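You operate a simulated robot arm through the tools that you are given. There is no shell and no other tool.

The job below is to be done with a simulated robot arm. You get a single attempt, and the scene is never put back.

JOB
Switch off the humidifier, brush its filter clean and switch it on again.
Fine: off before the filter drawer comes out; use the blue brush, put it back and shut the drawer; leave the knobs and the lever. Set down upright: blue brush. Where these are worked on the way, their far stop is far enough and under half their travel is too little: filter drawer. What is to be rubbed or washed off counts as gone when no trace of it is left.

Only the result counts: the job must be done as asked and must still hold three seconds after the hand-in. Knocking over, shifting, dropping, spilling or breaking anything else fails it.

ROBOT AND FRAMES
A 7-joint arm with a three-finger gripper, fixed in place. Base frame: the origin is on the floor under the middle of its stand, x ahead of it, y to its left, z up; the work surface is at about z = 0.84. Units: m, degrees, N and s.
It reaches about 1.342 m from its shoulder. Its first joint turns from -166.0 to 166.0 degrees. Payload 2.69 kg.
The tool frame sits at the grasp point between the pads (the TCP): z along the fingers, y along the line on which they close. The tips reach 0.03 m beyond it. The gripper opens to 0.128 m; its body begins 0.117 m behind the TCP.
Orientation is told as [roll, pitch, yaw] about the base's x, y, z axes, in that order, counted from this pose: with the fingers straight down and closing along the base's y, the tool's x points along the base's -x, its y along +y and its z along -z.

CONTROLS
- The arm moves only by the tool jog_arm. Its arguments are lists of equal length, an entry for each row: "delta_pos": the shift along the tool's x, y, z in m, a list of three; "rot": the turn, a rotation vector about the tool's x, y, z in degrees, a list of three. In form: {"delta_pos": [[dx, dy, dz], ...], "rot": [[rx, ry, rz], ...]}. A call has 1 to 20 rows; each row shifts and turns the commanded pose from where the row before left it, along the tool's axes as they then stand. "fingers" is the finger opening in m, from 0 to 0.128, set as the call begins (left out, the last holds). Each row takes 0.2 s and may step no farther than 0.05 m and 8.6 degrees from the row before; otherwise, or with a gripper value out of range, the whole call is refused. A pose out of reach is approached as far as the arm can. The call stops where the force on the tool passes 90 N (or 10 N more than at its start, if that is more) or the arm is blocked; 0.2 s more then pass. The fingers move at their own pace (about 0.127 m/s each) and stop on an object; they squeeze with about 32 N. The grip force told is the motor's: it shows also when the fingers shut on nothing. Time passes only in rows, and 0.2 s behind the last, so rows that do not move let the fingers close. The reply holds the time, the measured pose of the TCP, the force on the tool along the base axes, the opening and the grip force, in the units named above and with some noise, with the torque about the TCP (base axes, N m) and any sound that the robot's microphone picked up.
- Cameras (640 x 400 px; columns grow to the right, rows downward): "scene" is fixed at [0.2186, -0.6392, 1.7066]; the picture's right is [0.78, -0.62, 0.00], its down [-0.30, -0.37, -0.88] and it looks along [0.55, 0.69, -0.48] (base axes); focal length 325 px, centre (320, 200). "wrist" rides on the gripper at [0.058, 0.054, -0.131] in the tool frame; the picture's right is [-0.68, 0.74, 0.00], its down [-0.62, -0.57, -0.55] and it looks along [-0.40, -0.37, 0.84] (tool axes); focal length 234 px, centre (320, 200). There is no depth. A picture from a camera that has moved, and an enlarged one, comes with that camera's place and axes in the base frame and with its lens. The place of the scene camera against the robot may be out by one fixed shift of up to 0.018 m in any direction.
- camera(camera): a new picture of that camera. No time passes.
- move_column(by): moves the trunk up (or, below 0, down) by that many m; the arm rides with it, the base frame stays. It gives what a move gives, with no picture.
- zoom(camera, box): a new picture of the part [left, top, right, bottom] of that camera's present view, enlarged. No time passes.
- close_job(): hands the job in; it is judged then, once.

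Places have to be worked out from the pictures, the camera data and where the tool is seen. Open the gripper and draw the arm clear of the work before you hand the job in, unless the task says otherwise.

The tools are called after "Call:" as name(argument=value, ...) on one line, values as JSON. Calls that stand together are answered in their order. jog_arm: Moves the arm, as the interface text tells. Its arguments: {"type":"object","properties":{"delta_pos":{"type":"array","items":{"type":"array","items":{"type":"number"}}},"rot":{"type":"array","items":{"type":"array","items":{"type":"number"}}},"fingers":{"type":"number"}},"required":["delta_pos","rot"]} The other tools are called the same way: move_column (by) moves the trunk up or down; camera (camera) takes a picture; zoom (camera, box) takes an enlarged picture of a part of a camera's view; close_job () hands the job in.

At the start:

```text
time: 0.0
ee_pos: [0.6269, -0.0138, 1.3729]
tool_rot: [-0.1, -0.1, 0.0]
ft_force: [0.7, 0.0, -0.3]
torque: [0.0, 0.02, 0.01]
width: 0.1281
finger_force: 0.1
trunk travel left (down, up): [-0.15, 0.2]
```

scene: 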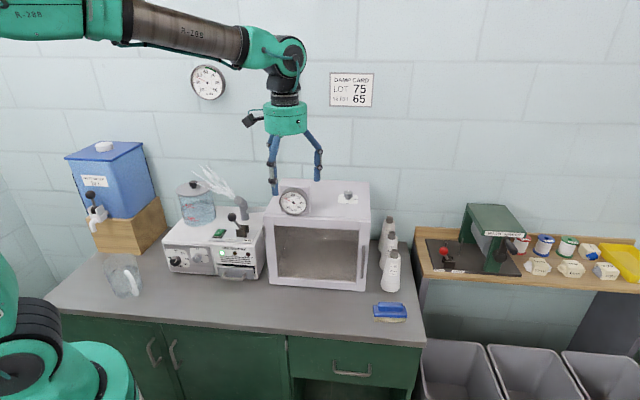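
wrist: 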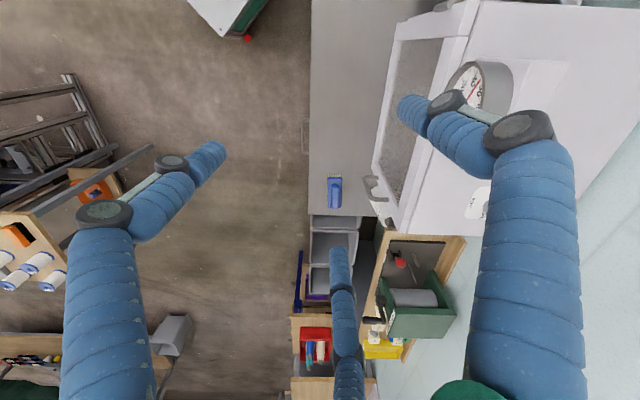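

I'll begin by looking closely at the humidifier and the brush in the scene view.

Call:
zoom(camera="scene", box=[150, 160, 280, 290])

Call:
zoom(camera="scene", box=[340, 270, 440, 340])

Call:
zoom(camera="scene", box=[210, 220, 270, 285])

```text
3.08 times, centred on (215, 225) of scene
camera zoom: at [0.2186, -0.6392, 1.7066], right [0.78, -0.62, 0.0], down [-0.3, -0.37, -0.88], along [0.55, 0.69, -0.48], focal length 999 px, centre (643, 123)
```

zoom: 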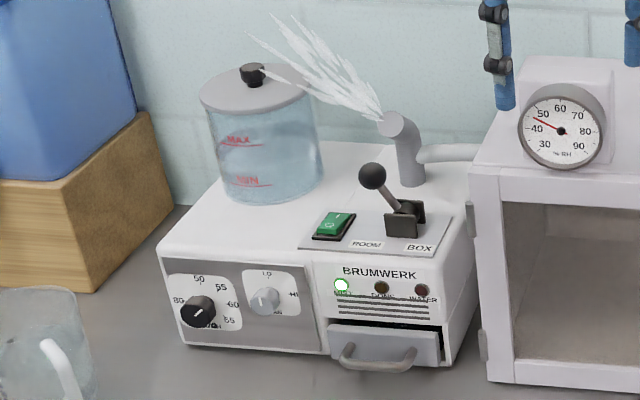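

```text
5.71 times, centred on (390, 305) of scene
camera zoom: at [0.2186, -0.6392, 1.7066], right [0.78, -0.62, 0.0], down [-0.3, -0.37, -0.88], along [0.55, 0.69, -0.48], focal length 1856 px, centre (-80, -400)
```

zoom: 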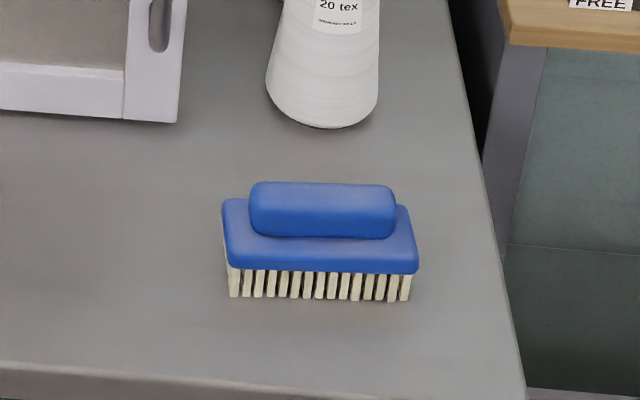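

```text
6.15 times, centred on (240, 252) of scene
camera zoom: at [0.2186, -0.6392, 1.7066], right [0.78, -0.62, 0.0], down [-0.3, -0.37, -0.88], along [0.55, 0.69, -0.48], focal length 1998 px, centre (812, -123)
```

zoom: 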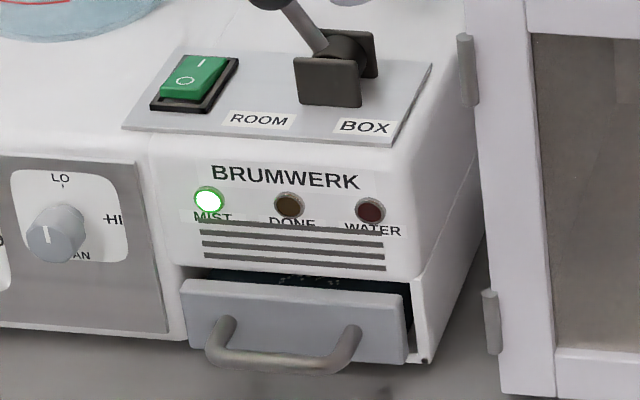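

The humidifier sits around (0.5, 0.45) with a green rocker on top, a lever beside it, and a slightly protruding drawer below with a U-handle. The bench is turned about -47° from base x, so I move the hand towards the humidifier, turned to face it, for a close wrist view.

Call:
jog_arm(delta_pos=[[0.0253, 0.0377, 0], [0.0253, 0.0377, 0], [0.0253, 0.0377, 0], [0.0253, 0.0377, 0], [0.0253, 0.0377, 0], [0.0253, 0.0377, 0], [0.0253, 0.0377, 0], [0, 0, 0], [0, 0, 0], [0, 0, 0], [0, 0, 0], [0, 0, 0]], rot=[[0, 0, 0], [0, 0, 0], [0, 0, 0], [0, 0, 0], [0, 0, 0], [0, 0, 0], [0, 0, 0], [0, 0, -8.56], [0, 0, -8.56], [0, 0, -8.56], [0, 0, -8.56], [0, 0, -8.56]], fingers=0)

Call:
camera(camera="wrist")

Call:
camera(camera="scene")

```text
time: 2.6
ee_pos: [0.4489, 0.251, 1.3742]
tool_rot: [0.0, 0.0, 42.8]
ft_force: [0.4, -0.3, 0.6]
torque: [0.02, 0.0, 0.0]
width: 0.0022
finger_force: 31.4
trunk travel left (down, up): [-0.15, 0.2]
```

```text
taken
camera wrist: at [0.3705, 0.2502, 1.5039], right [-0.01, 1.0, 0.0], down [0.84, 0.0, 0.55], along [0.55, 0.0, -0.84], focal length 234 px, centre (320, 200)
```

wrist: 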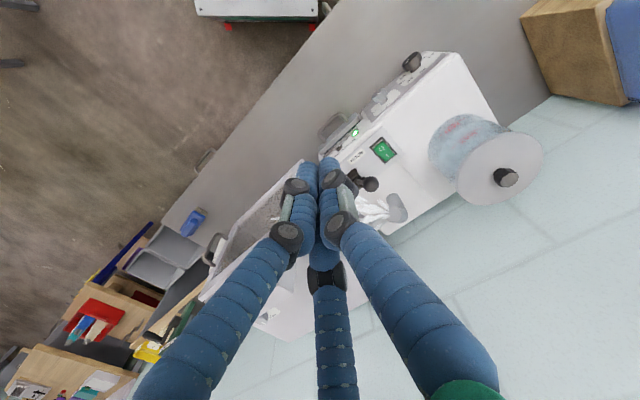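

```text
taken
```

scene: 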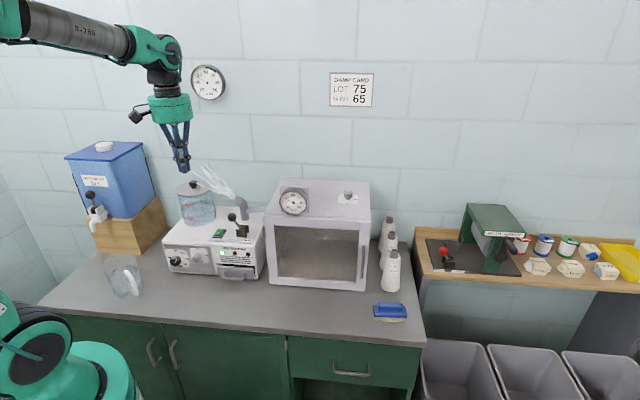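

The closed hand converges to a point, and the wrist view puts the rocker near (0.565, 0.394). I enlarge the wrist view around the humidifier's top.

Call:
zoom(camera="wrist", box=[310, 40, 470, 230])

Call:
zoom(camera="scene", box=[205, 195, 265, 245])

```text
2.11 times, centred on (390, 135) of wrist
camera zoom: at [0.3705, 0.2502, 1.5039], right [-0.01, 1.0, 0.0], down [0.84, 0.0, 0.55], along [0.55, 0.0, -0.84], focal length 493 px, centre (173, 337)
```

zoom: 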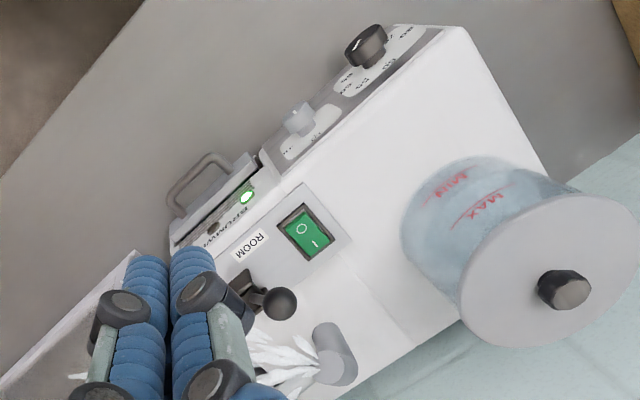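

```text
8.00 times, centred on (235, 220) of scene
camera zoom: at [0.2186, -0.6392, 1.7066], right [0.78, -0.62, 0.0], down [-0.3, -0.37, -0.88], along [0.55, 0.69, -0.48], focal length 2598 px, centre (1000, 40)
```

zoom: 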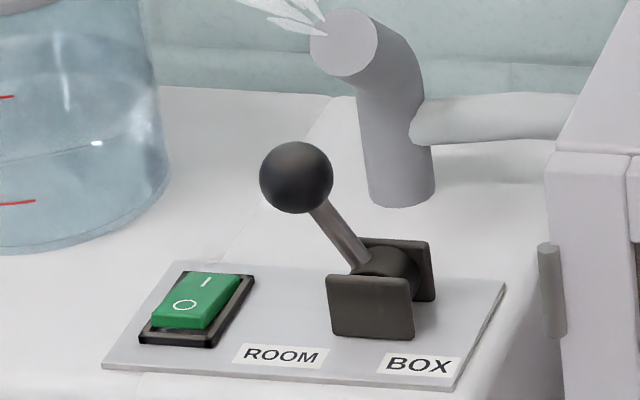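

The rocker's I end (back) is pressed and the O end (front) stands up, so it is on. I check how slim the closed fingers are, since the lever ball stands about 5–6 cm to the right of the rocker.

Call:
zoom(camera="scene", box=[130, 80, 230, 190])

```text
3.64 times, centred on (180, 135) of scene
camera zoom: at [0.2186, -0.6392, 1.7066], right [0.78, -0.62, 0.0], down [-0.3, -0.37, -0.88], along [0.55, 0.69, -0.48], focal length 1181 px, centre (829, 436)
```

zoom: 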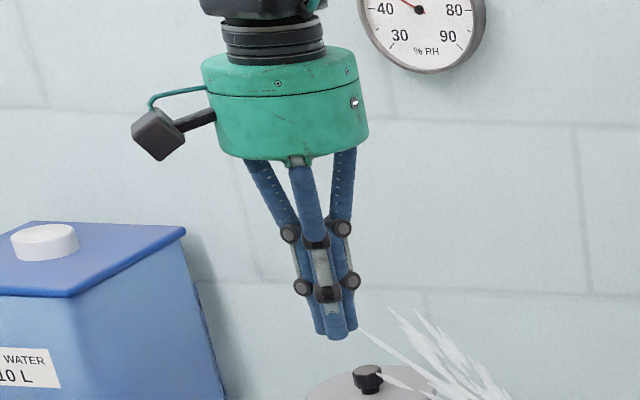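

The closed fingers are about ±27 mm wide, so there is room beside the lever, and leaning the hand forward gives more. I move to roughly 10 cm above the rocker's O end with a 20° lean and look again.

Call:
jog_arm(delta_pos=[[-0.0169, 0.004, 0.036], [-0.0169, 0.004, 0.036], [-0.0169, 0.004, 0.036], [-0.0169, 0.004, 0.036], [-0.0169, 0.004, 0.036], [-0.0169, 0.004, 0.036], [-0.0169, 0.004, 0.02], [0, 0, 0], [0, 0, 0], [0, 0, 0]], rot=[[0, 0, 0], [0, 0, 0], [0, 0, 0], [0, 0, 0], [0, 0, 0], [0, 0, 0], [0, 0, 0], [0, -6.667, 0], [0, -6.667, 0], [0, -6.667, 0]], fingers=0)

Call:
camera(camera="wrist")

Call:
camera(camera="scene")

```text
time: 4.8
ee_pos: [0.5174, 0.3522, 1.1362]
tool_rot: [0.0, -20.0, 42.8]
ft_force: [0.5, 0.0, -0.5]
torque: [0.0, 0.01, 0.03]
width: 0.0021
finger_force: 31.6
trunk travel left (down, up): [-0.15, 0.2]
```

```text
taken
camera wrist: at [0.4084, 0.3231, 1.2394], right [-0.03, 0.97, 0.23], down [0.67, -0.15, 0.73], along [0.74, 0.18, -0.65], focal length 234 px, centre (320, 200)
```

wrist: 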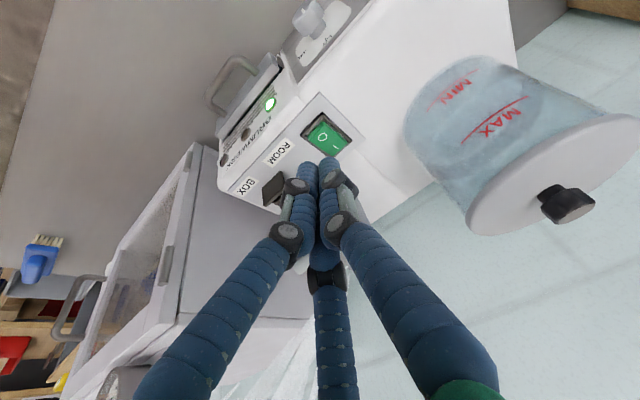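

```text
taken
```

scene: 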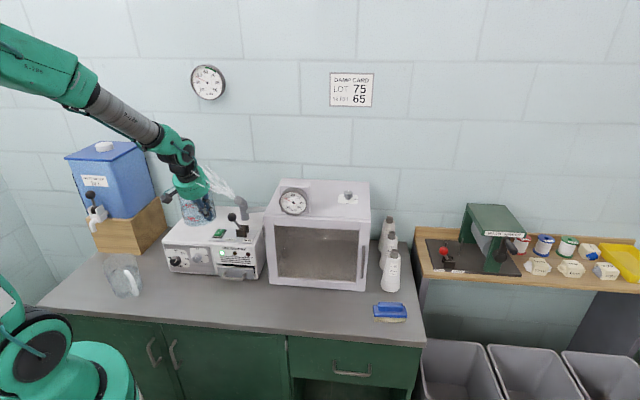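

The rocker appears just ahead of the fingertips. I enlarge it to place the O end exactly.

Call:
zoom(camera="wrist", box=[250, 80, 390, 180])

Call:
zoom(camera="scene", box=[150, 160, 280, 290])

```text
4.00 times, centred on (320, 130) of wrist
camera zoom: at [0.4084, 0.3231, 1.2394], right [-0.03, 0.97, 0.23], down [0.67, -0.15, 0.73], along [0.74, 0.18, -0.65], focal length 937 px, centre (320, 480)
```

zoom: 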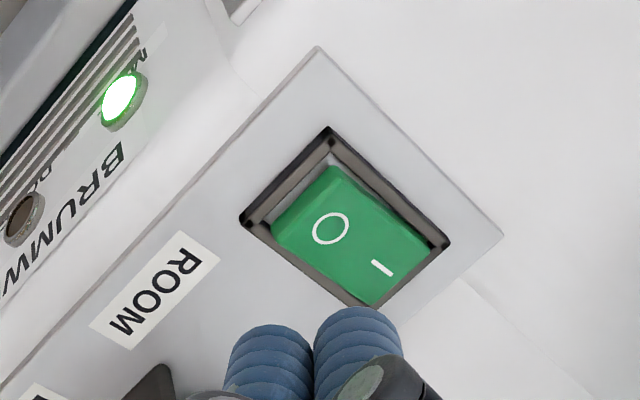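

```text
3.08 times, centred on (215, 225) of scene
camera zoom: at [0.2186, -0.6392, 1.7066], right [0.78, -0.62, 0.0], down [-0.3, -0.37, -0.88], along [0.55, 0.69, -0.48], focal length 999 px, centre (643, 123)
```

zoom: 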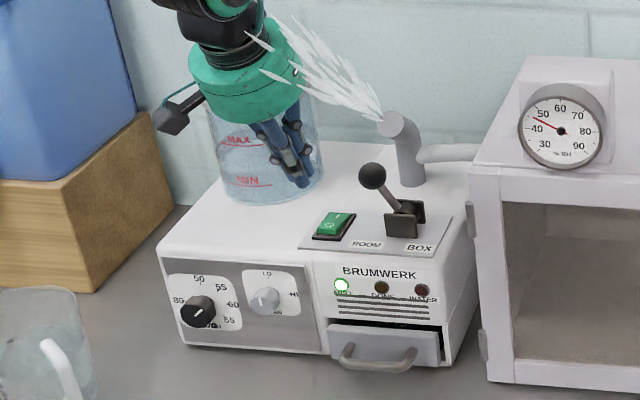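

The frame centre works out near (0.570, 0.396, ~1.0) and the bench yaw near -45°. With the 20° lean the front edge of the tips touches first, so I move to about 3 cm above the O end and check.

Call:
jog_arm(delta_pos=[[-0.0093, -0.0013, 0.0268], [-0.0093, -0.0013, 0.0268], [-0.0093, -0.0013, 0.0268], [0, 0, 0]], rot=[[0, 0, 0], [0, 0, 0], [0, 0, 0], [0, 0, 0]], fingers=0)

Call:
zoom(camera="wrist", box=[240, 80, 400, 200])

Call:
zoom(camera="scene", box=[170, 160, 270, 260])

```text
time: 5.8
ee_pos: [0.561, 0.3863, 1.0701]
tool_rot: [0.0, -19.9, 42.8]
ft_force: [0.0, -0.5, 0.0]
torque: [0.0, 0.04, 0.0]
width: 0.0023
finger_force: 32.0
trunk travel left (down, up): [-0.15, 0.2]
```

```text
3.33 times, centred on (320, 140) of wrist
camera zoom: at [0.4506, 0.3574, 1.1739], right [-0.03, 0.97, 0.23], down [0.67, -0.15, 0.73], along [0.74, 0.18, -0.65], focal length 781 px, centre (320, 400)
```

zoom: 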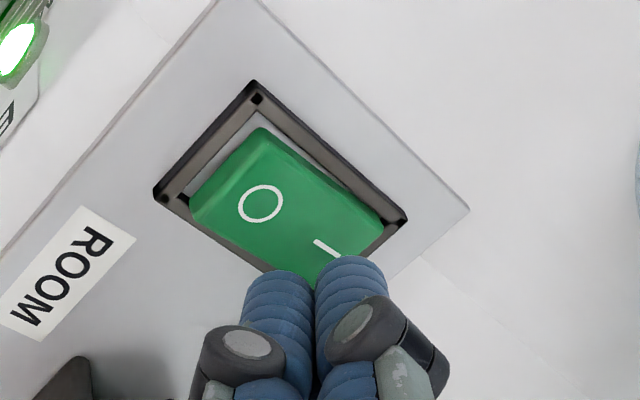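

```text
4.00 times, centred on (220, 210) of scene
camera zoom: at [0.2186, -0.6392, 1.7066], right [0.78, -0.62, 0.0], down [-0.3, -0.37, -0.88], along [0.55, 0.69, -0.48], focal length 1299 px, centre (720, 160)
```

zoom: 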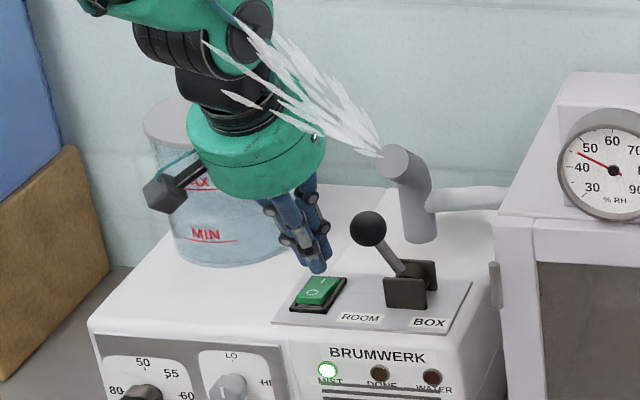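

The tips now hover about 3 cm above the rocker with the front edge over the O half. I shift 5 mm forward and descend in small steps, watching force and sound.

Call:
jog_arm(delta_pos=[[0.0047, -0.0002, -0.0017], [0.0014, 0, 0.0038], [0.0014, 0, 0.0038], [0.0014, 0, 0.0038], [0.0014, 0, 0.0038], [0.0014, 0, 0.0038], [0.0014, 0, 0.0038], [0, 0, 0]], rot=[[0, 0, 0], [0, 0, 0], [0, 0, 0], [0, 0, 0], [0, 0, 0], [0, 0, 0], [0, 0, 0], [0, 0, 0]], fingers=0)

Call:
zoom(camera="wrist", box=[240, 80, 400, 200])

Call:
zoom(camera="scene", box=[190, 190, 260, 260])

```text
time: 7.6
ee_pos: [0.5552, 0.3826, 1.0469]
tool_rot: [-0.1, -20.1, 42.8]
ft_force: [-1.2, -1.3, 6.0]
torque: [-0.1, 0.04, -0.02]
width: 0.002
finger_force: 31.1
trunk travel left (down, up): [-0.15, 0.2]
```

```text
3.33 times, centred on (320, 140) of wrist
camera zoom: at [0.4469, 0.3533, 1.1507], right [-0.03, 0.97, 0.23], down [0.67, -0.15, 0.73], along [0.74, 0.18, -0.65], focal length 781 px, centre (320, 400)
```

zoom: 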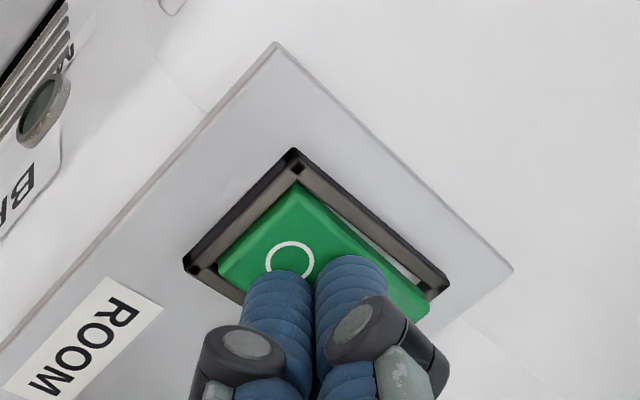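

```text
5.71 times, centred on (225, 225) of scene
camera zoom: at [0.2186, -0.6392, 1.7066], right [0.78, -0.62, 0.0], down [-0.3, -0.37, -0.88], along [0.55, 0.69, -0.48], focal length 1856 px, centre (863, 57)
```

zoom: 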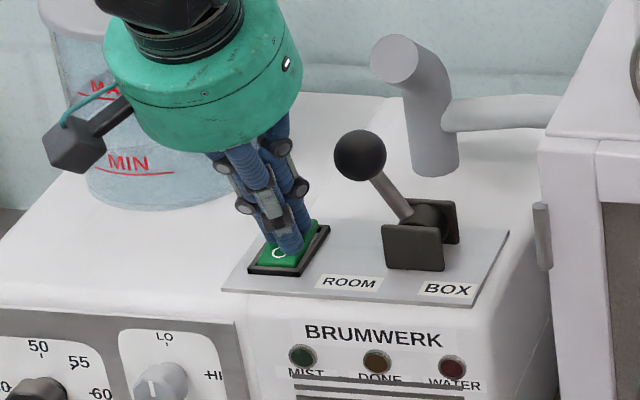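

Pressed: the mist stopped and the MIST lamp went dark with only ~6 N. I back off along the finger axis, straighten up and move in front of the drawer to view its handle.

Call:
jog_arm(delta_pos=[[0, 0, -0.02], [0, 0, -0.04], [0, 0, -0.04], [0, 0, 0], [0, 0, 0], [0, 0, 0], [0.0322, -0.016, 0.01], [0.0322, -0.016, 0.01], [0.0322, -0.016, 0.01], [0.0322, -0.016, 0.01], [0, 0, 0]], rot=[[0, 0, 0], [0, 0, 0], [0, 0, 0], [0, 6.667, 0], [0, 6.667, 0], [0, 6.667, 0], [0, 0, -2.2], [0, 0, 0], [0, 0, 0], [0, 0, 0], [0, 0, 0]], fingers=0)

Call:
camera(camera="wrist")

Call:
zoom(camera="scene", box=[150, 160, 280, 290])

```text
time: 10.0
ee_pos: [0.4835, 0.22, 1.1003]
tool_rot: [0.0, 0.0, 45.0]
ft_force: [0.1, -0.4, -0.4]
torque: [0.03, 0.0, -0.01]
width: 0.0021
finger_force: 31.5
trunk travel left (down, up): [-0.15, 0.2]
```

```text
taken
camera wrist: at [0.4042, 0.2178, 1.2314], right [-0.04, 1.0, 0.0], down [0.84, 0.04, 0.55], along [0.55, 0.02, -0.84], focal length 234 px, centre (320, 200)
```

wrist: 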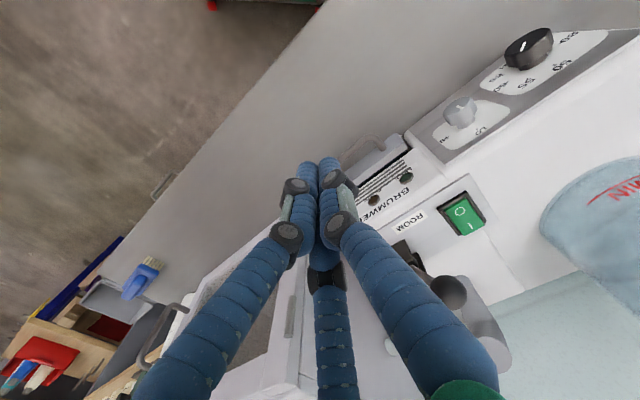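

```text
3.08 times, centred on (215, 225) of scene
camera zoom: at [0.2186, -0.6392, 1.7066], right [0.78, -0.62, 0.0], down [-0.3, -0.37, -0.88], along [0.55, 0.69, -0.48], focal length 999 px, centre (643, 123)
```

zoom: 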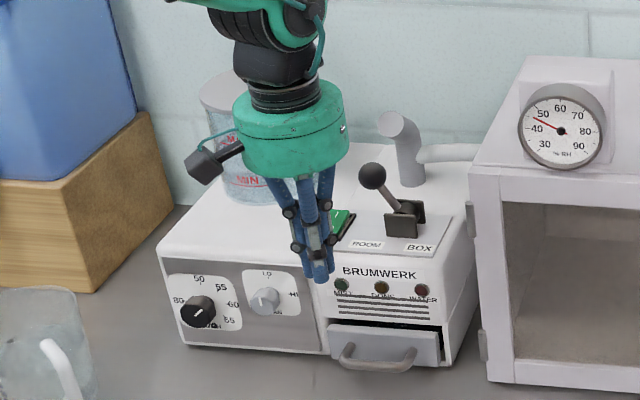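

The fingers hide the handle, so I shift right to get it into clear view.

Call:
jog_arm(delta_pos=[[0, -0.045, 0], [0, -0.045, 0], [0, 0, 0]], rot=[[0, 0, 0], [0, 0, 0], [0, 0, 0]])

Call:
zoom(camera="wrist", box=[310, 0, 470, 150])

Call:
camera(camera="wrist")

```text
time: 10.8
ee_pos: [0.5479, 0.1579, 1.1006]
tool_rot: [0.0, 0.0, 45.0]
ft_force: [0.2, 0.1, 0.8]
torque: [0.04, 0.06, -0.02]
width: 0.002
finger_force: 32.3
trunk travel left (down, up): [-0.15, 0.2]
```

```text
2.67 times, centred on (390, 75) of wrist
camera zoom: at [0.4698, 0.1545, 1.2315], right [-0.04, 1.0, 0.0], down [0.84, 0.04, 0.55], along [0.55, 0.02, -0.84], focal length 624 px, centre (133, 533)
```

zoom: 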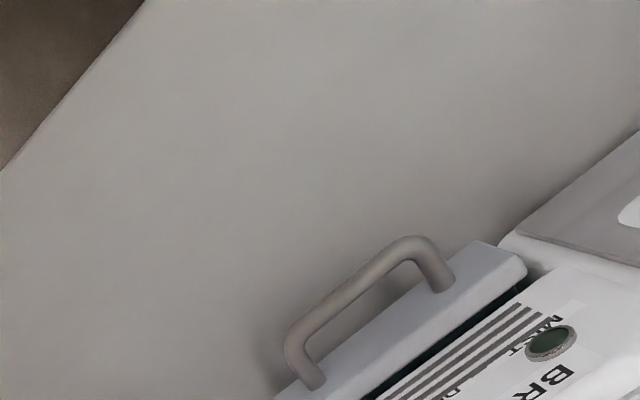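

```text
taken
camera wrist: at [0.4698, 0.1545, 1.2315], right [-0.04, 1.0, 0.0], down [0.84, 0.04, 0.55], along [0.55, 0.02, -0.84], focal length 234 px, centre (320, 200)
```

wrist: 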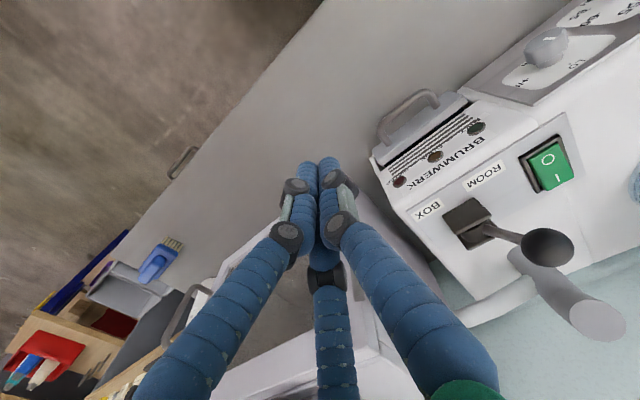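

The handle bar is about 80 mm long at bench-depth 33 mm in front of the drawer face, leaving roughly a 27 mm gap. To see whether a finger fits behind it, I open the hand to 30 mm and look at the finger shape.

Call:
jog_arm(delta_pos=[[0, 0, 0], [0, 0, 0]], rot=[[0, 0, 0], [0, 0, 0]], fingers=0.03)

Call:
camera(camera="wrist")

Call:
zoom(camera="scene", box=[180, 170, 280, 270])

```text
time: 11.4
ee_pos: [0.5466, 0.159, 1.1]
tool_rot: [0.0, 0.0, 45.1]
ft_force: [-0.6, -0.2, -0.7]
torque: [0.04, 0.03, -0.01]
width: 0.0297
finger_force: 0.0
trunk travel left (down, up): [-0.15, 0.2]
```

```text
taken
camera wrist: at [0.469, 0.1552, 1.2316], right [-0.04, 1.0, 0.0], down [0.84, 0.04, 0.55], along [0.55, 0.02, -0.84], focal length 234 px, centre (320, 200)
```

wrist: 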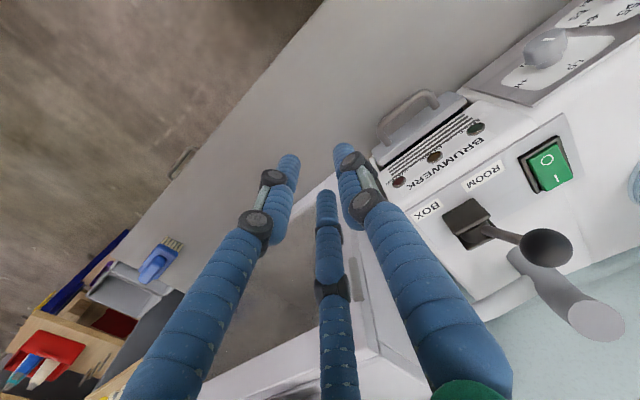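

```text
4.00 times, centred on (230, 220) of scene
camera zoom: at [0.2186, -0.6392, 1.7066], right [0.78, -0.62, 0.0], down [-0.3, -0.37, -0.88], along [0.55, 0.69, -0.48], focal length 1299 px, centre (680, 120)
```

zoom: 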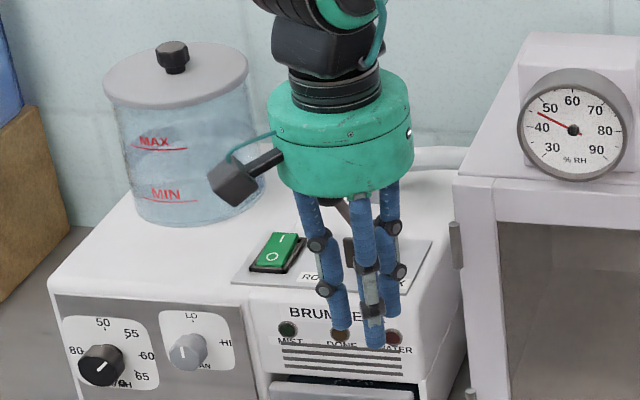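

The fingers close concentrically (one on +y, two at 120°), and the tip links lean inward at this opening. I zoom to measure the finger profile more exactly.

Call:
zoom(camera="scene", box=[220, 210, 270, 260])

Call:
zoom(camera="wrist", box=[360, 70, 480, 170])

```text
8.00 times, centred on (245, 235) of scene
camera zoom: at [0.2186, -0.6392, 1.7066], right [0.78, -0.62, 0.0], down [-0.3, -0.37, -0.88], along [0.55, 0.69, -0.48], focal length 2598 px, centre (920, -80)
```

zoom: 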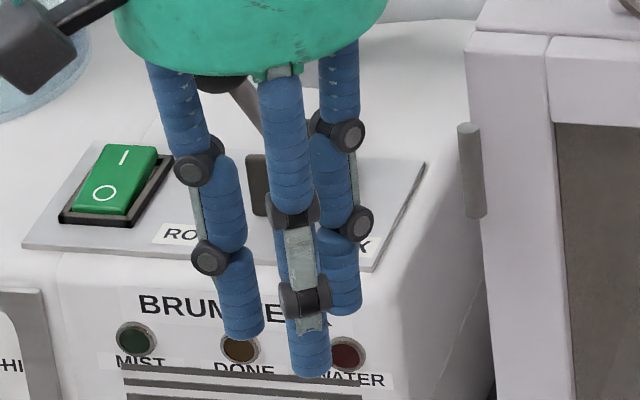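

```text
4.00 times, centred on (420, 120) of wrist
camera zoom: at [0.469, 0.1552, 1.2316], right [-0.04, 1.0, 0.0], down [0.84, 0.04, 0.55], along [0.55, 0.02, -0.84], focal length 937 px, centre (-80, 520)
```

zoom: 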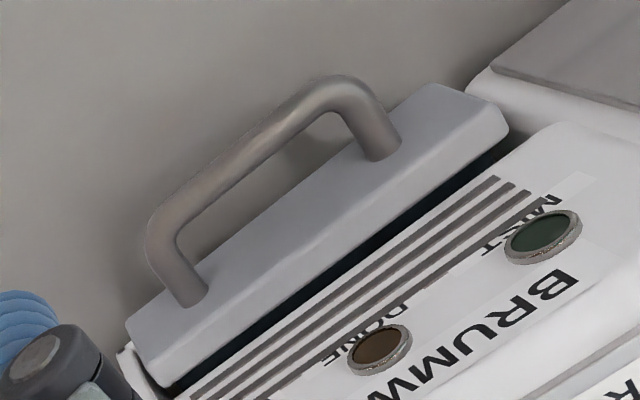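

The tip links are about 16 mm thick, and the gap behind the bar is about 24 mm, so one finger fits if the hand leans forward 20°. I move over the handle, turn the hand so that the single finger faces the drawer, and apply the lean while still high.

Call:
jog_arm(delta_pos=[[0, 0.0428, -0.02], [0, 0.0428, -0.02], [0, 0, 0], [0, 0, 0], [0, 0, 0], [0, 0, 0], [0, 0, 0], [0, 0, 0], [0, 0, 0], [0, 0, 0], [0, 0, 0], [0, 0, 0], [0, 0, 0], [0, 0, 0], [0, 0, 0], [0, 0, 0], [0, 0, 0]], rot=[[0, 0, 0], [0, 0, 0], [0, 0, 8.182], [0, 0, 8.182], [0, 0, 8.182], [0, 0, 8.182], [0, 0, 8.182], [0, 0, 8.182], [0, 0, 8.182], [0, 0, 8.182], [0, 0, 8.182], [0, 0, 8.182], [0, 0, 8.182], [-6.667, 0, 0], [-6.667, 0, 0], [-6.667, 0, 0], [0, 0, 0]], fingers=0.03)

Call:
camera(camera="wrist")

Call:
camera(camera="scene")

```text
time: 15.0
ee_pos: [0.4857, 0.2182, 1.1413]
tool_rot: [20.1, 0.0, -45.0]
ft_force: [-0.6, -0.3, 0.1]
torque: [0.0, -0.04, 0.01]
width: 0.0297
finger_force: 0.0
trunk travel left (down, up): [-0.15, 0.2]
```

```text
taken
camera wrist: at [0.4495, 0.264, 1.2822], right [0.97, 0.01, 0.25], down [-0.07, -0.94, 0.32], along [0.24, -0.33, -0.91], focal length 234 px, centre (320, 200)
```

wrist: 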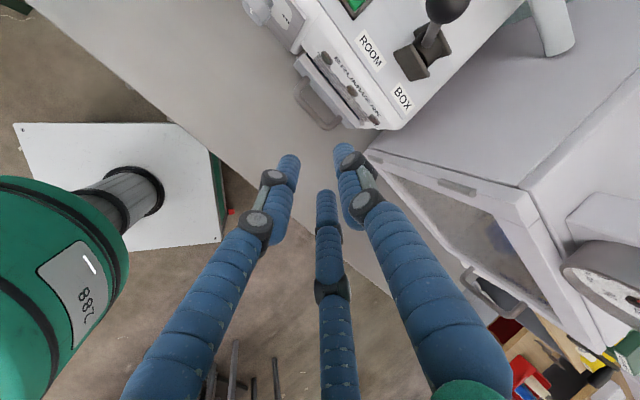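

```text
taken
```

scene: 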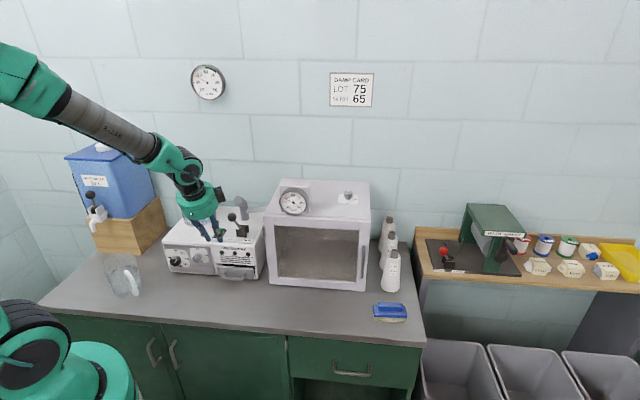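

This view shows the handle from behind-left. I zoom in on it for a second position fix.

Call:
zoom(camera="wrist", box=[280, 30, 400, 140])

```text
3.64 times, centred on (340, 85) of wrist
camera zoom: at [0.4495, 0.264, 1.2822], right [0.97, 0.01, 0.25], down [-0.07, -0.94, 0.32], along [0.24, -0.33, -0.91], focal length 852 px, centre (247, 618)
```

zoom: 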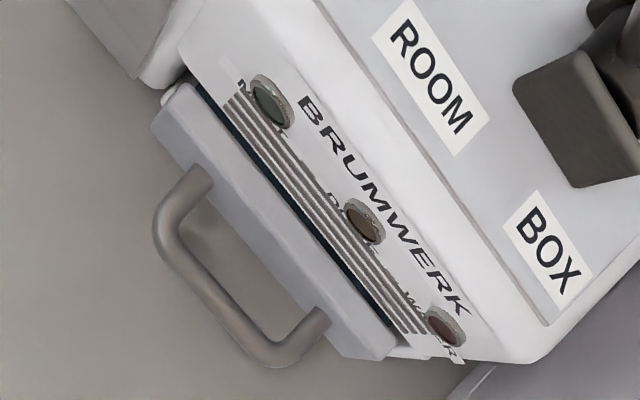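

From both views I put the bar's centre at bench X≈0.187, Y≈0.577, z≈0.88 with the drawer face about 28 mm behind. A 45° lean with a 35 mm opening leaves more room, so I tilt further and come to about 5 cm short of the bar along the finger axis.

Call:
jog_arm(delta_pos=[[0, 0, 0], [0, 0, 0], [0, 0, 0], [0.0004, -0.0269, 0.034], [0.0004, -0.0269, 0.034], [0.0004, -0.0269, 0.034], [0.0004, -0.0269, 0.034], [0.0004, -0.0269, 0.034], [0, 0, 0]], rot=[[-8.333, 0, 0], [-8.333, 0, 0], [-8.333, 0, 0], [0, 0, 0], [0, 0, 0], [0, 0, 0], [0, 0, 0], [0, 0, 0], [0, 0, 0]], fingers=0.035)

Call:
camera(camera="wrist")

Call:
zoom(camera="scene", box=[190, 200, 280, 290])

```text
time: 17.0
ee_pos: [0.502, 0.2368, 0.925]
tool_rot: [45.1, 0.0, -45.0]
ft_force: [0.3, 0.1, -1.1]
torque: [-0.03, 0.03, 0.05]
width: 0.0347
finger_force: 0.1
trunk travel left (down, up): [-0.15, 0.2]
```

```text
taken
camera wrist: at [0.4238, 0.2407, 1.055], right [0.85, -0.11, 0.52], down [-0.12, -0.99, -0.01], along [0.52, -0.05, -0.85], focal length 234 px, centre (320, 200)
```

wrist: 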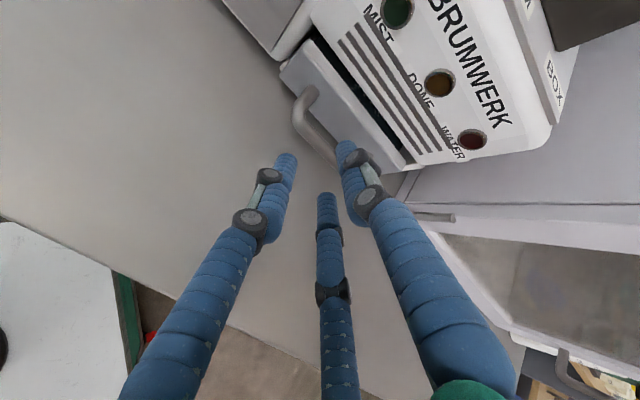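

```text
4.44 times, centred on (235, 245) of scene
camera zoom: at [0.2186, -0.6392, 1.7066], right [0.78, -0.62, 0.0], down [-0.3, -0.37, -0.88], along [0.55, 0.69, -0.48], focal length 1443 px, centre (698, 0)
```

zoom: 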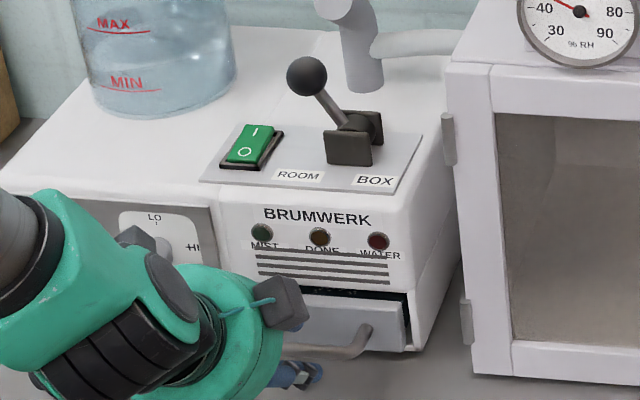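

The hand is in front of the handle; the bar is visible between the tips. I zoom to check its place relative to the fingers.

Call:
zoom(camera="wrist", box=[260, 50, 440, 230])

Call:
zoom(camera="scene", box=[220, 250, 270, 290])

```text
2.22 times, centred on (350, 140) of wrist
camera zoom: at [0.4238, 0.2407, 1.055], right [0.85, -0.11, 0.52], down [-0.12, -0.99, -0.01], along [0.52, -0.05, -0.85], focal length 520 px, centre (253, 333)
```

zoom: 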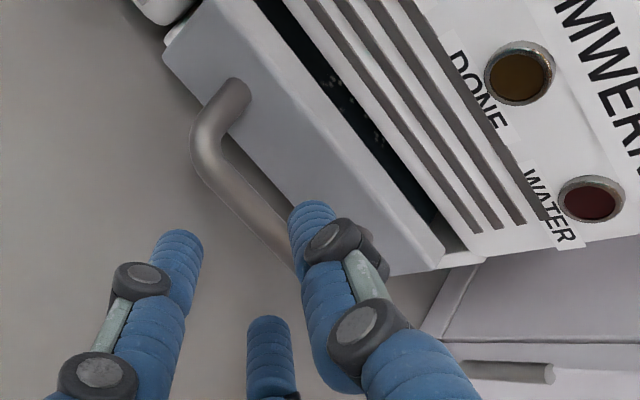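

```text
10.00 times, centred on (245, 270) of scene
camera zoom: at [0.2186, -0.6392, 1.7066], right [0.78, -0.62, 0.0], down [-0.3, -0.37, -0.88], along [0.55, 0.69, -0.48], focal length 3247 px, centre (1070, -500)
```

zoom: 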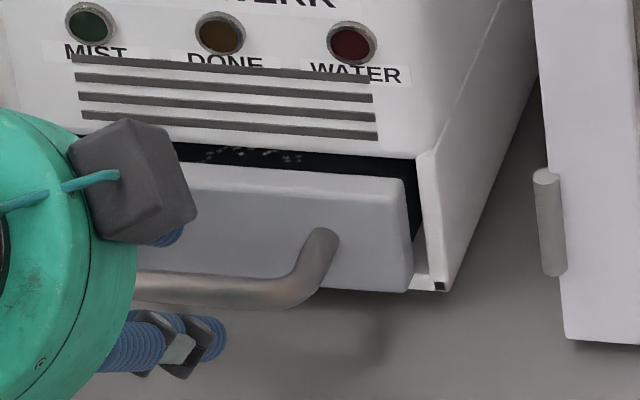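

The bar lies at tool y≈+7 mm, right in the window between the single finger and the pair. I advance about 45 mm along the finger axis in small steps.

Call:
jog_arm(delta_pos=[[0, 0, 0.01], [0, 0, 0.01], [0, 0, 0.009], [0, 0, 0.008], [0, 0, 0.007], [0, 0, 0]], rot=[[0, 0, 0], [0, 0, 0], [0, 0, 0], [0, 0, 0], [0, 0, 0], [0, 0, 0]], fingers=0.035)

Call:
zoom(camera="wrist", box=[260, 50, 440, 230])

Call:
zoom(camera="scene", box=[210, 240, 270, 290])

```text
time: 18.4
ee_pos: [0.5231, 0.2603, 0.8948]
tool_rot: [45.0, 0.1, -45.0]
ft_force: [0.5, -0.4, 0.1]
torque: [0.01, 0.01, 0.05]
width: 0.0349
finger_force: 0.2
trunk travel left (down, up): [-0.15, 0.2]
```

```text
2.22 times, centred on (350, 140) of wrist
camera zoom: at [0.4456, 0.263, 1.0244], right [0.85, -0.11, 0.52], down [-0.12, -0.99, -0.01], along [0.52, -0.05, -0.85], focal length 520 px, centre (253, 333)
```

zoom: 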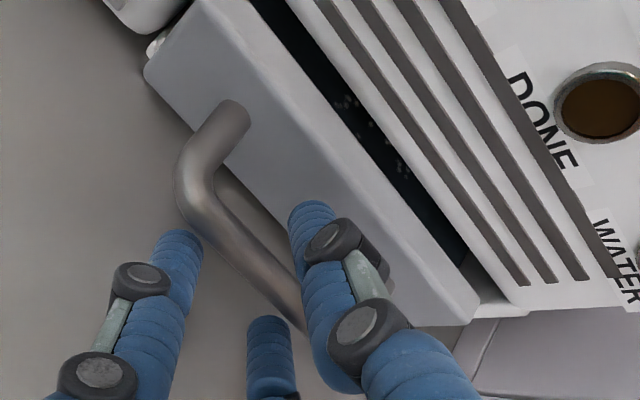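

```text
8.00 times, centred on (240, 265) of scene
camera zoom: at [0.2186, -0.6392, 1.7066], right [0.78, -0.62, 0.0], down [-0.3, -0.37, -0.88], along [0.55, 0.69, -0.48], focal length 2598 px, centre (960, -320)
```

zoom: 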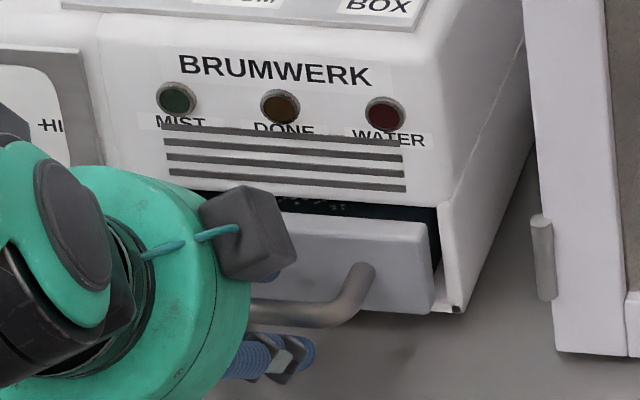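

The bar sits between the fingertips with no contact force yet. I advance another 5 mm and then close on the bar.

Call:
jog_arm(delta_pos=[[0, 0, 0.0025], [0, 0, 0.0025], [0, 0, 0]], rot=[[0, 0, 0], [0, 0, 0], [0, 0, 0]], fingers=0.035)

Call:
jog_arm(delta_pos=[[0, 0, 0], [0, 0, 0], [0, 0, 0]], rot=[[0, 0, 0], [0, 0, 0], [0, 0, 0]], fingers=0)

Call:
zoom(camera="wrist", box=[260, 50, 440, 230])

```text
time: 19.2
ee_pos: [0.5276, 0.2632, 0.8906]
tool_rot: [45.0, -0.1, -45.0]
ft_force: [0.5, -0.6, 0.0]
torque: [-0.02, -0.02, -0.02]
width: 0.0352
finger_force: 0.0
trunk travel left (down, up): [-0.15, 0.2]
```

```text
time: 20.0
ee_pos: [0.528, 0.2633, 0.8912]
tool_rot: [45.0, -0.1, -45.1]
ft_force: [0.5, -1.0, -0.4]
torque: [-0.04, 0.02, -0.01]
width: 0.0197
finger_force: 44.9
trunk travel left (down, up): [-0.15, 0.2]
```

```text
2.22 times, centred on (350, 140) of wrist
camera zoom: at [0.448, 0.2655, 1.021], right [0.85, -0.11, 0.52], down [-0.12, -0.99, -0.01], along [0.52, -0.05, -0.85], focal length 520 px, centre (253, 333)
```

zoom: 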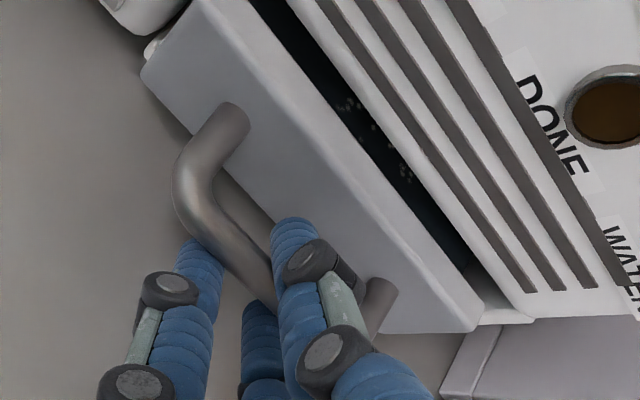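

Gripped (opening held at 19.7 mm with force). I pull straight out along the bench depth in small steps, watching the force so as not to drag the machine at the stop.

Call:
jog_arm(delta_pos=[[0, -0.0057, -0.0057], [0, -0.0057, -0.0057], [0, -0.0057, -0.0057], [0, -0.0057, -0.0057]], rot=[[0, 0, 0], [0, 0, 0], [0, 0, 0], [0, 0, 0]], fingers=0)

Call:
camera(camera="wrist")

Call:
camera(camera="scene")

```text
time: 21.0
ee_pos: [0.504, 0.2406, 0.8902]
tool_rot: [45.0, 0.0, -44.9]
ft_force: [-1.7, -2.3, 4.8]
torque: [0.06, -0.01, -0.02]
width: 0.0195
finger_force: 44.6
trunk travel left (down, up): [-0.15, 0.2]
```

```text
taken
camera wrist: at [0.4249, 0.2424, 1.021], right [0.85, -0.11, 0.52], down [-0.12, -0.99, -0.01], along [0.52, -0.05, -0.85], focal length 234 px, centre (320, 200)
```

wrist: 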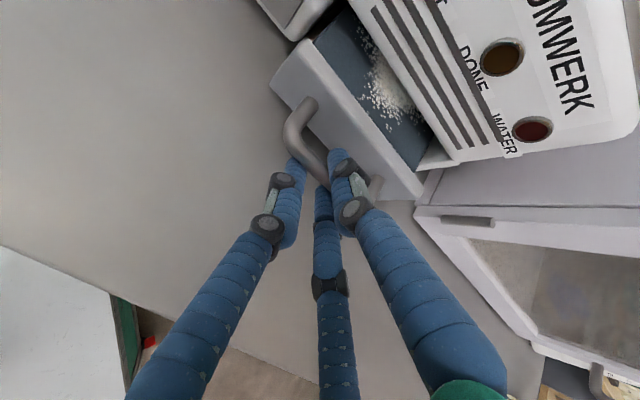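

```text
taken
```

scene: 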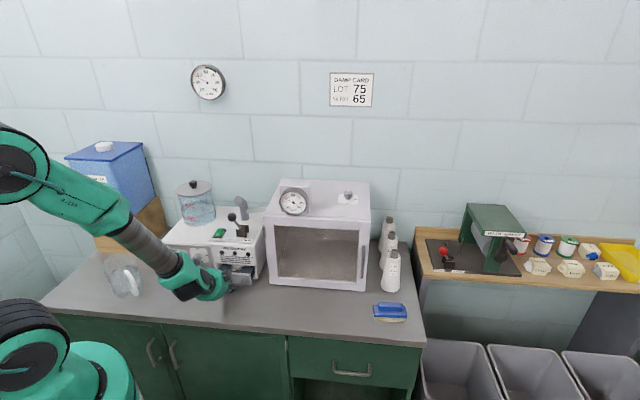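

The drawer slides with only ~5 N and the filter with white dust is appearing. I keep pulling in small steps.

Call:
jog_arm(delta_pos=[[0, -0.0057, -0.0057], [0, -0.0057, -0.0057], [0, -0.0057, -0.0057], [0, -0.0057, -0.0057]], rot=[[0, 0, 0], [0, 0, 0], [0, 0, 0], [0, 0, 0]], fingers=0)

Call:
camera(camera="wrist")

```text
time: 22.0
ee_pos: [0.4807, 0.2161, 0.8911]
tool_rot: [44.9, 0.1, -45.0]
ft_force: [1.8, -2.8, -1.6]
torque: [-0.14, -0.12, -0.21]
width: 0.0194
finger_force: 44.9
trunk travel left (down, up): [-0.15, 0.2]
```

```text
taken
camera wrist: at [0.4021, 0.2197, 1.021], right [0.85, -0.11, 0.52], down [-0.12, -0.99, -0.01], along [0.52, -0.05, -0.85], focal length 234 px, centre (320, 200)
```

wrist: 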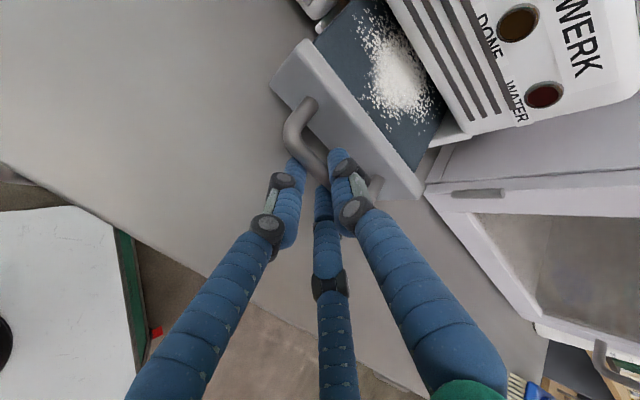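

About 67 mm out from the grip point, force still low. Continuing.

Call:
jog_arm(delta_pos=[[0, -0.005, -0.005], [0, -0.005, -0.005], [0, -0.005, -0.005]], rot=[[0, 0, 0], [0, 0, 0], [0, 0, 0]], fingers=0)

Call:
camera(camera="wrist")

```text
time: 22.8
ee_pos: [0.4662, 0.2019, 0.8899]
tool_rot: [45.0, 0.1, -45.0]
ft_force: [2.9, -3.0, -1.3]
torque: [0.06, 0.08, 0.02]
width: 0.0197
finger_force: 44.3
trunk travel left (down, up): [-0.15, 0.2]
```

```text
taken
camera wrist: at [0.3874, 0.2049, 1.021], right [0.85, -0.11, 0.52], down [-0.12, -0.99, -0.01], along [0.52, -0.05, -0.85], focal length 234 px, centre (320, 200)
```

wrist: 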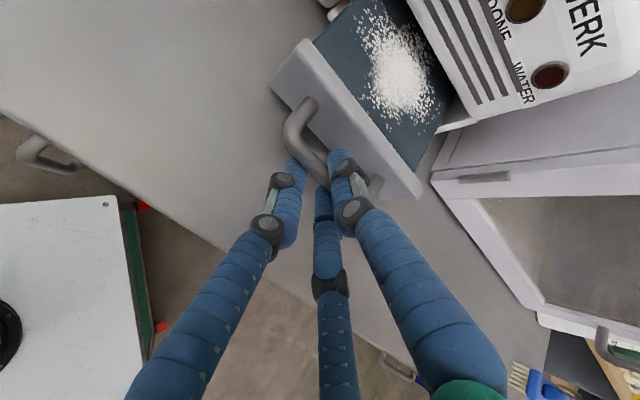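

The dust patch is almost fully out. I continue with smaller steps as the stop may be near.

Call:
jog_arm(delta_pos=[[0, -0.0035, -0.0035], [0, -0.0035, -0.0035], [0, -0.0035, -0.0035], [0, -0.0035, -0.0035]], rot=[[0, 0, 0], [0, 0, 0], [0, 0, 0], [0, 0, 0]], fingers=0)

Call:
camera(camera="wrist")

```text
time: 23.8
ee_pos: [0.4517, 0.1874, 0.8895]
tool_rot: [44.9, 0.0, -45.0]
ft_force: [1.2, -1.7, -1.5]
torque: [-0.01, 0.01, -0.05]
width: 0.0197
finger_force: 45.0
trunk travel left (down, up): [-0.15, 0.2]
```

```text
taken
camera wrist: at [0.3732, 0.1908, 1.021], right [0.85, -0.11, 0.52], down [-0.12, -0.99, -0.01], along [0.52, -0.05, -0.85], focal length 234 px, centre (320, 200)
```

wrist: 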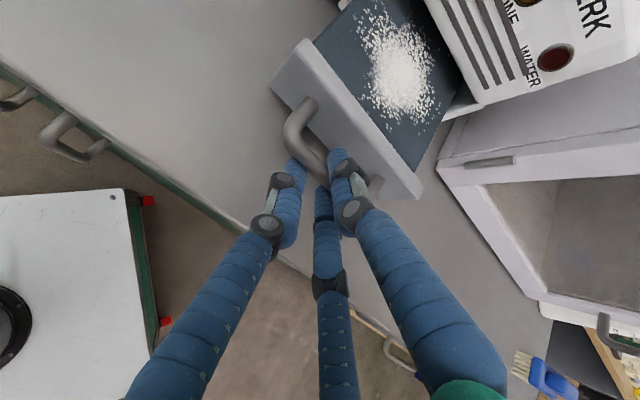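

Out 108 mm with still no resistance and the whole dust patch in view. I continue gently to find the stop.

Call:
jog_arm(delta_pos=[[0, -0.0028, -0.0028], [0, -0.0028, -0.0028], [0, -0.0028, -0.0028]], rot=[[0, 0, 0], [0, 0, 0], [0, 0, 0]], fingers=0)

Call:
camera(camera="wrist")

Call:
camera(camera="scene")

```text
time: 24.6
ee_pos: [0.4446, 0.1807, 0.8913]
tool_rot: [45.0, 0.0, -45.0]
ft_force: [2.3, 0.1, -3.9]
torque: [-0.09, -0.02, -0.07]
width: 0.0194
finger_force: 44.7
trunk travel left (down, up): [-0.15, 0.2]
```

```text
taken
camera wrist: at [0.3652, 0.1827, 1.021], right [0.85, -0.11, 0.52], down [-0.12, -0.99, -0.01], along [0.52, -0.05, -0.85], focal length 234 px, centre (320, 200)
```

wrist: 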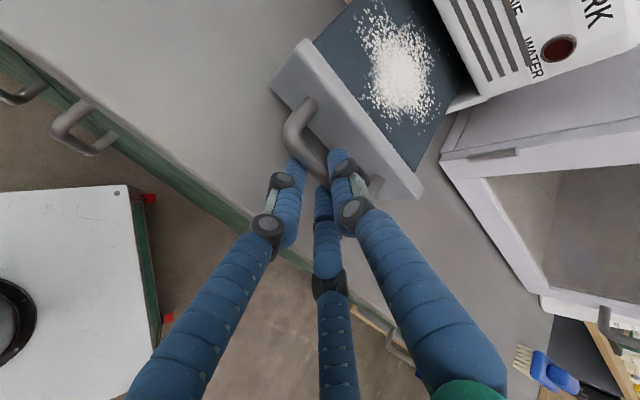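

```text
taken
```

scene: 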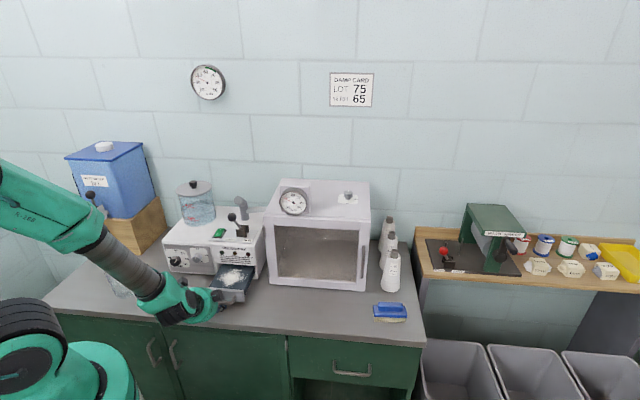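

The patch is clear of the housing by about 1–2 cm. I keep pulling a little more for brush room, watching for the stop.

Call:
jog_arm(delta_pos=[[0, -0.0028, -0.0028], [0, -0.0028, -0.0028], [0, -0.0028, -0.0028], [0, -0.0028, -0.0028]], rot=[[0, 0, 0], [0, 0, 0], [0, 0, 0], [0, 0, 0]], fingers=0)

Call:
camera(camera="wrist")

Call:
zoom(camera="scene", box=[150, 200, 290, 320])

```text
time: 25.6
ee_pos: [0.4327, 0.169, 0.8911]
tool_rot: [45.0, -0.1, -45.0]
ft_force: [2.6, -1.9, -2.2]
torque: [-0.02, 0.05, 0.04]
width: 0.0196
finger_force: 45.0
trunk travel left (down, up): [-0.15, 0.2]
```

```text
taken
camera wrist: at [0.3538, 0.1714, 1.021], right [0.85, -0.11, 0.52], down [-0.12, -0.99, -0.01], along [0.52, -0.05, -0.85], focal length 234 px, centre (320, 200)
```

wrist: 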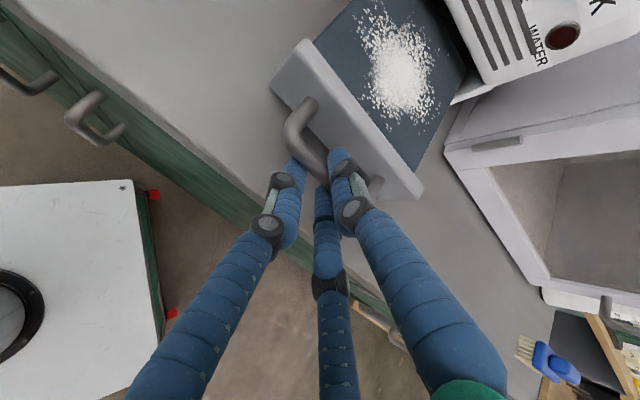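

```text
3.33 times, centred on (220, 260) of scene
camera zoom: at [0.2186, -0.6392, 1.7066], right [0.78, -0.62, 0.0], down [-0.3, -0.37, -0.88], along [0.55, 0.69, -0.48], focal length 1082 px, centre (653, 0)
```

zoom: 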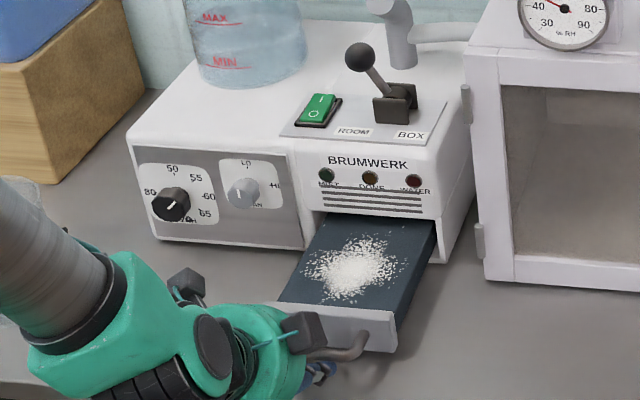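

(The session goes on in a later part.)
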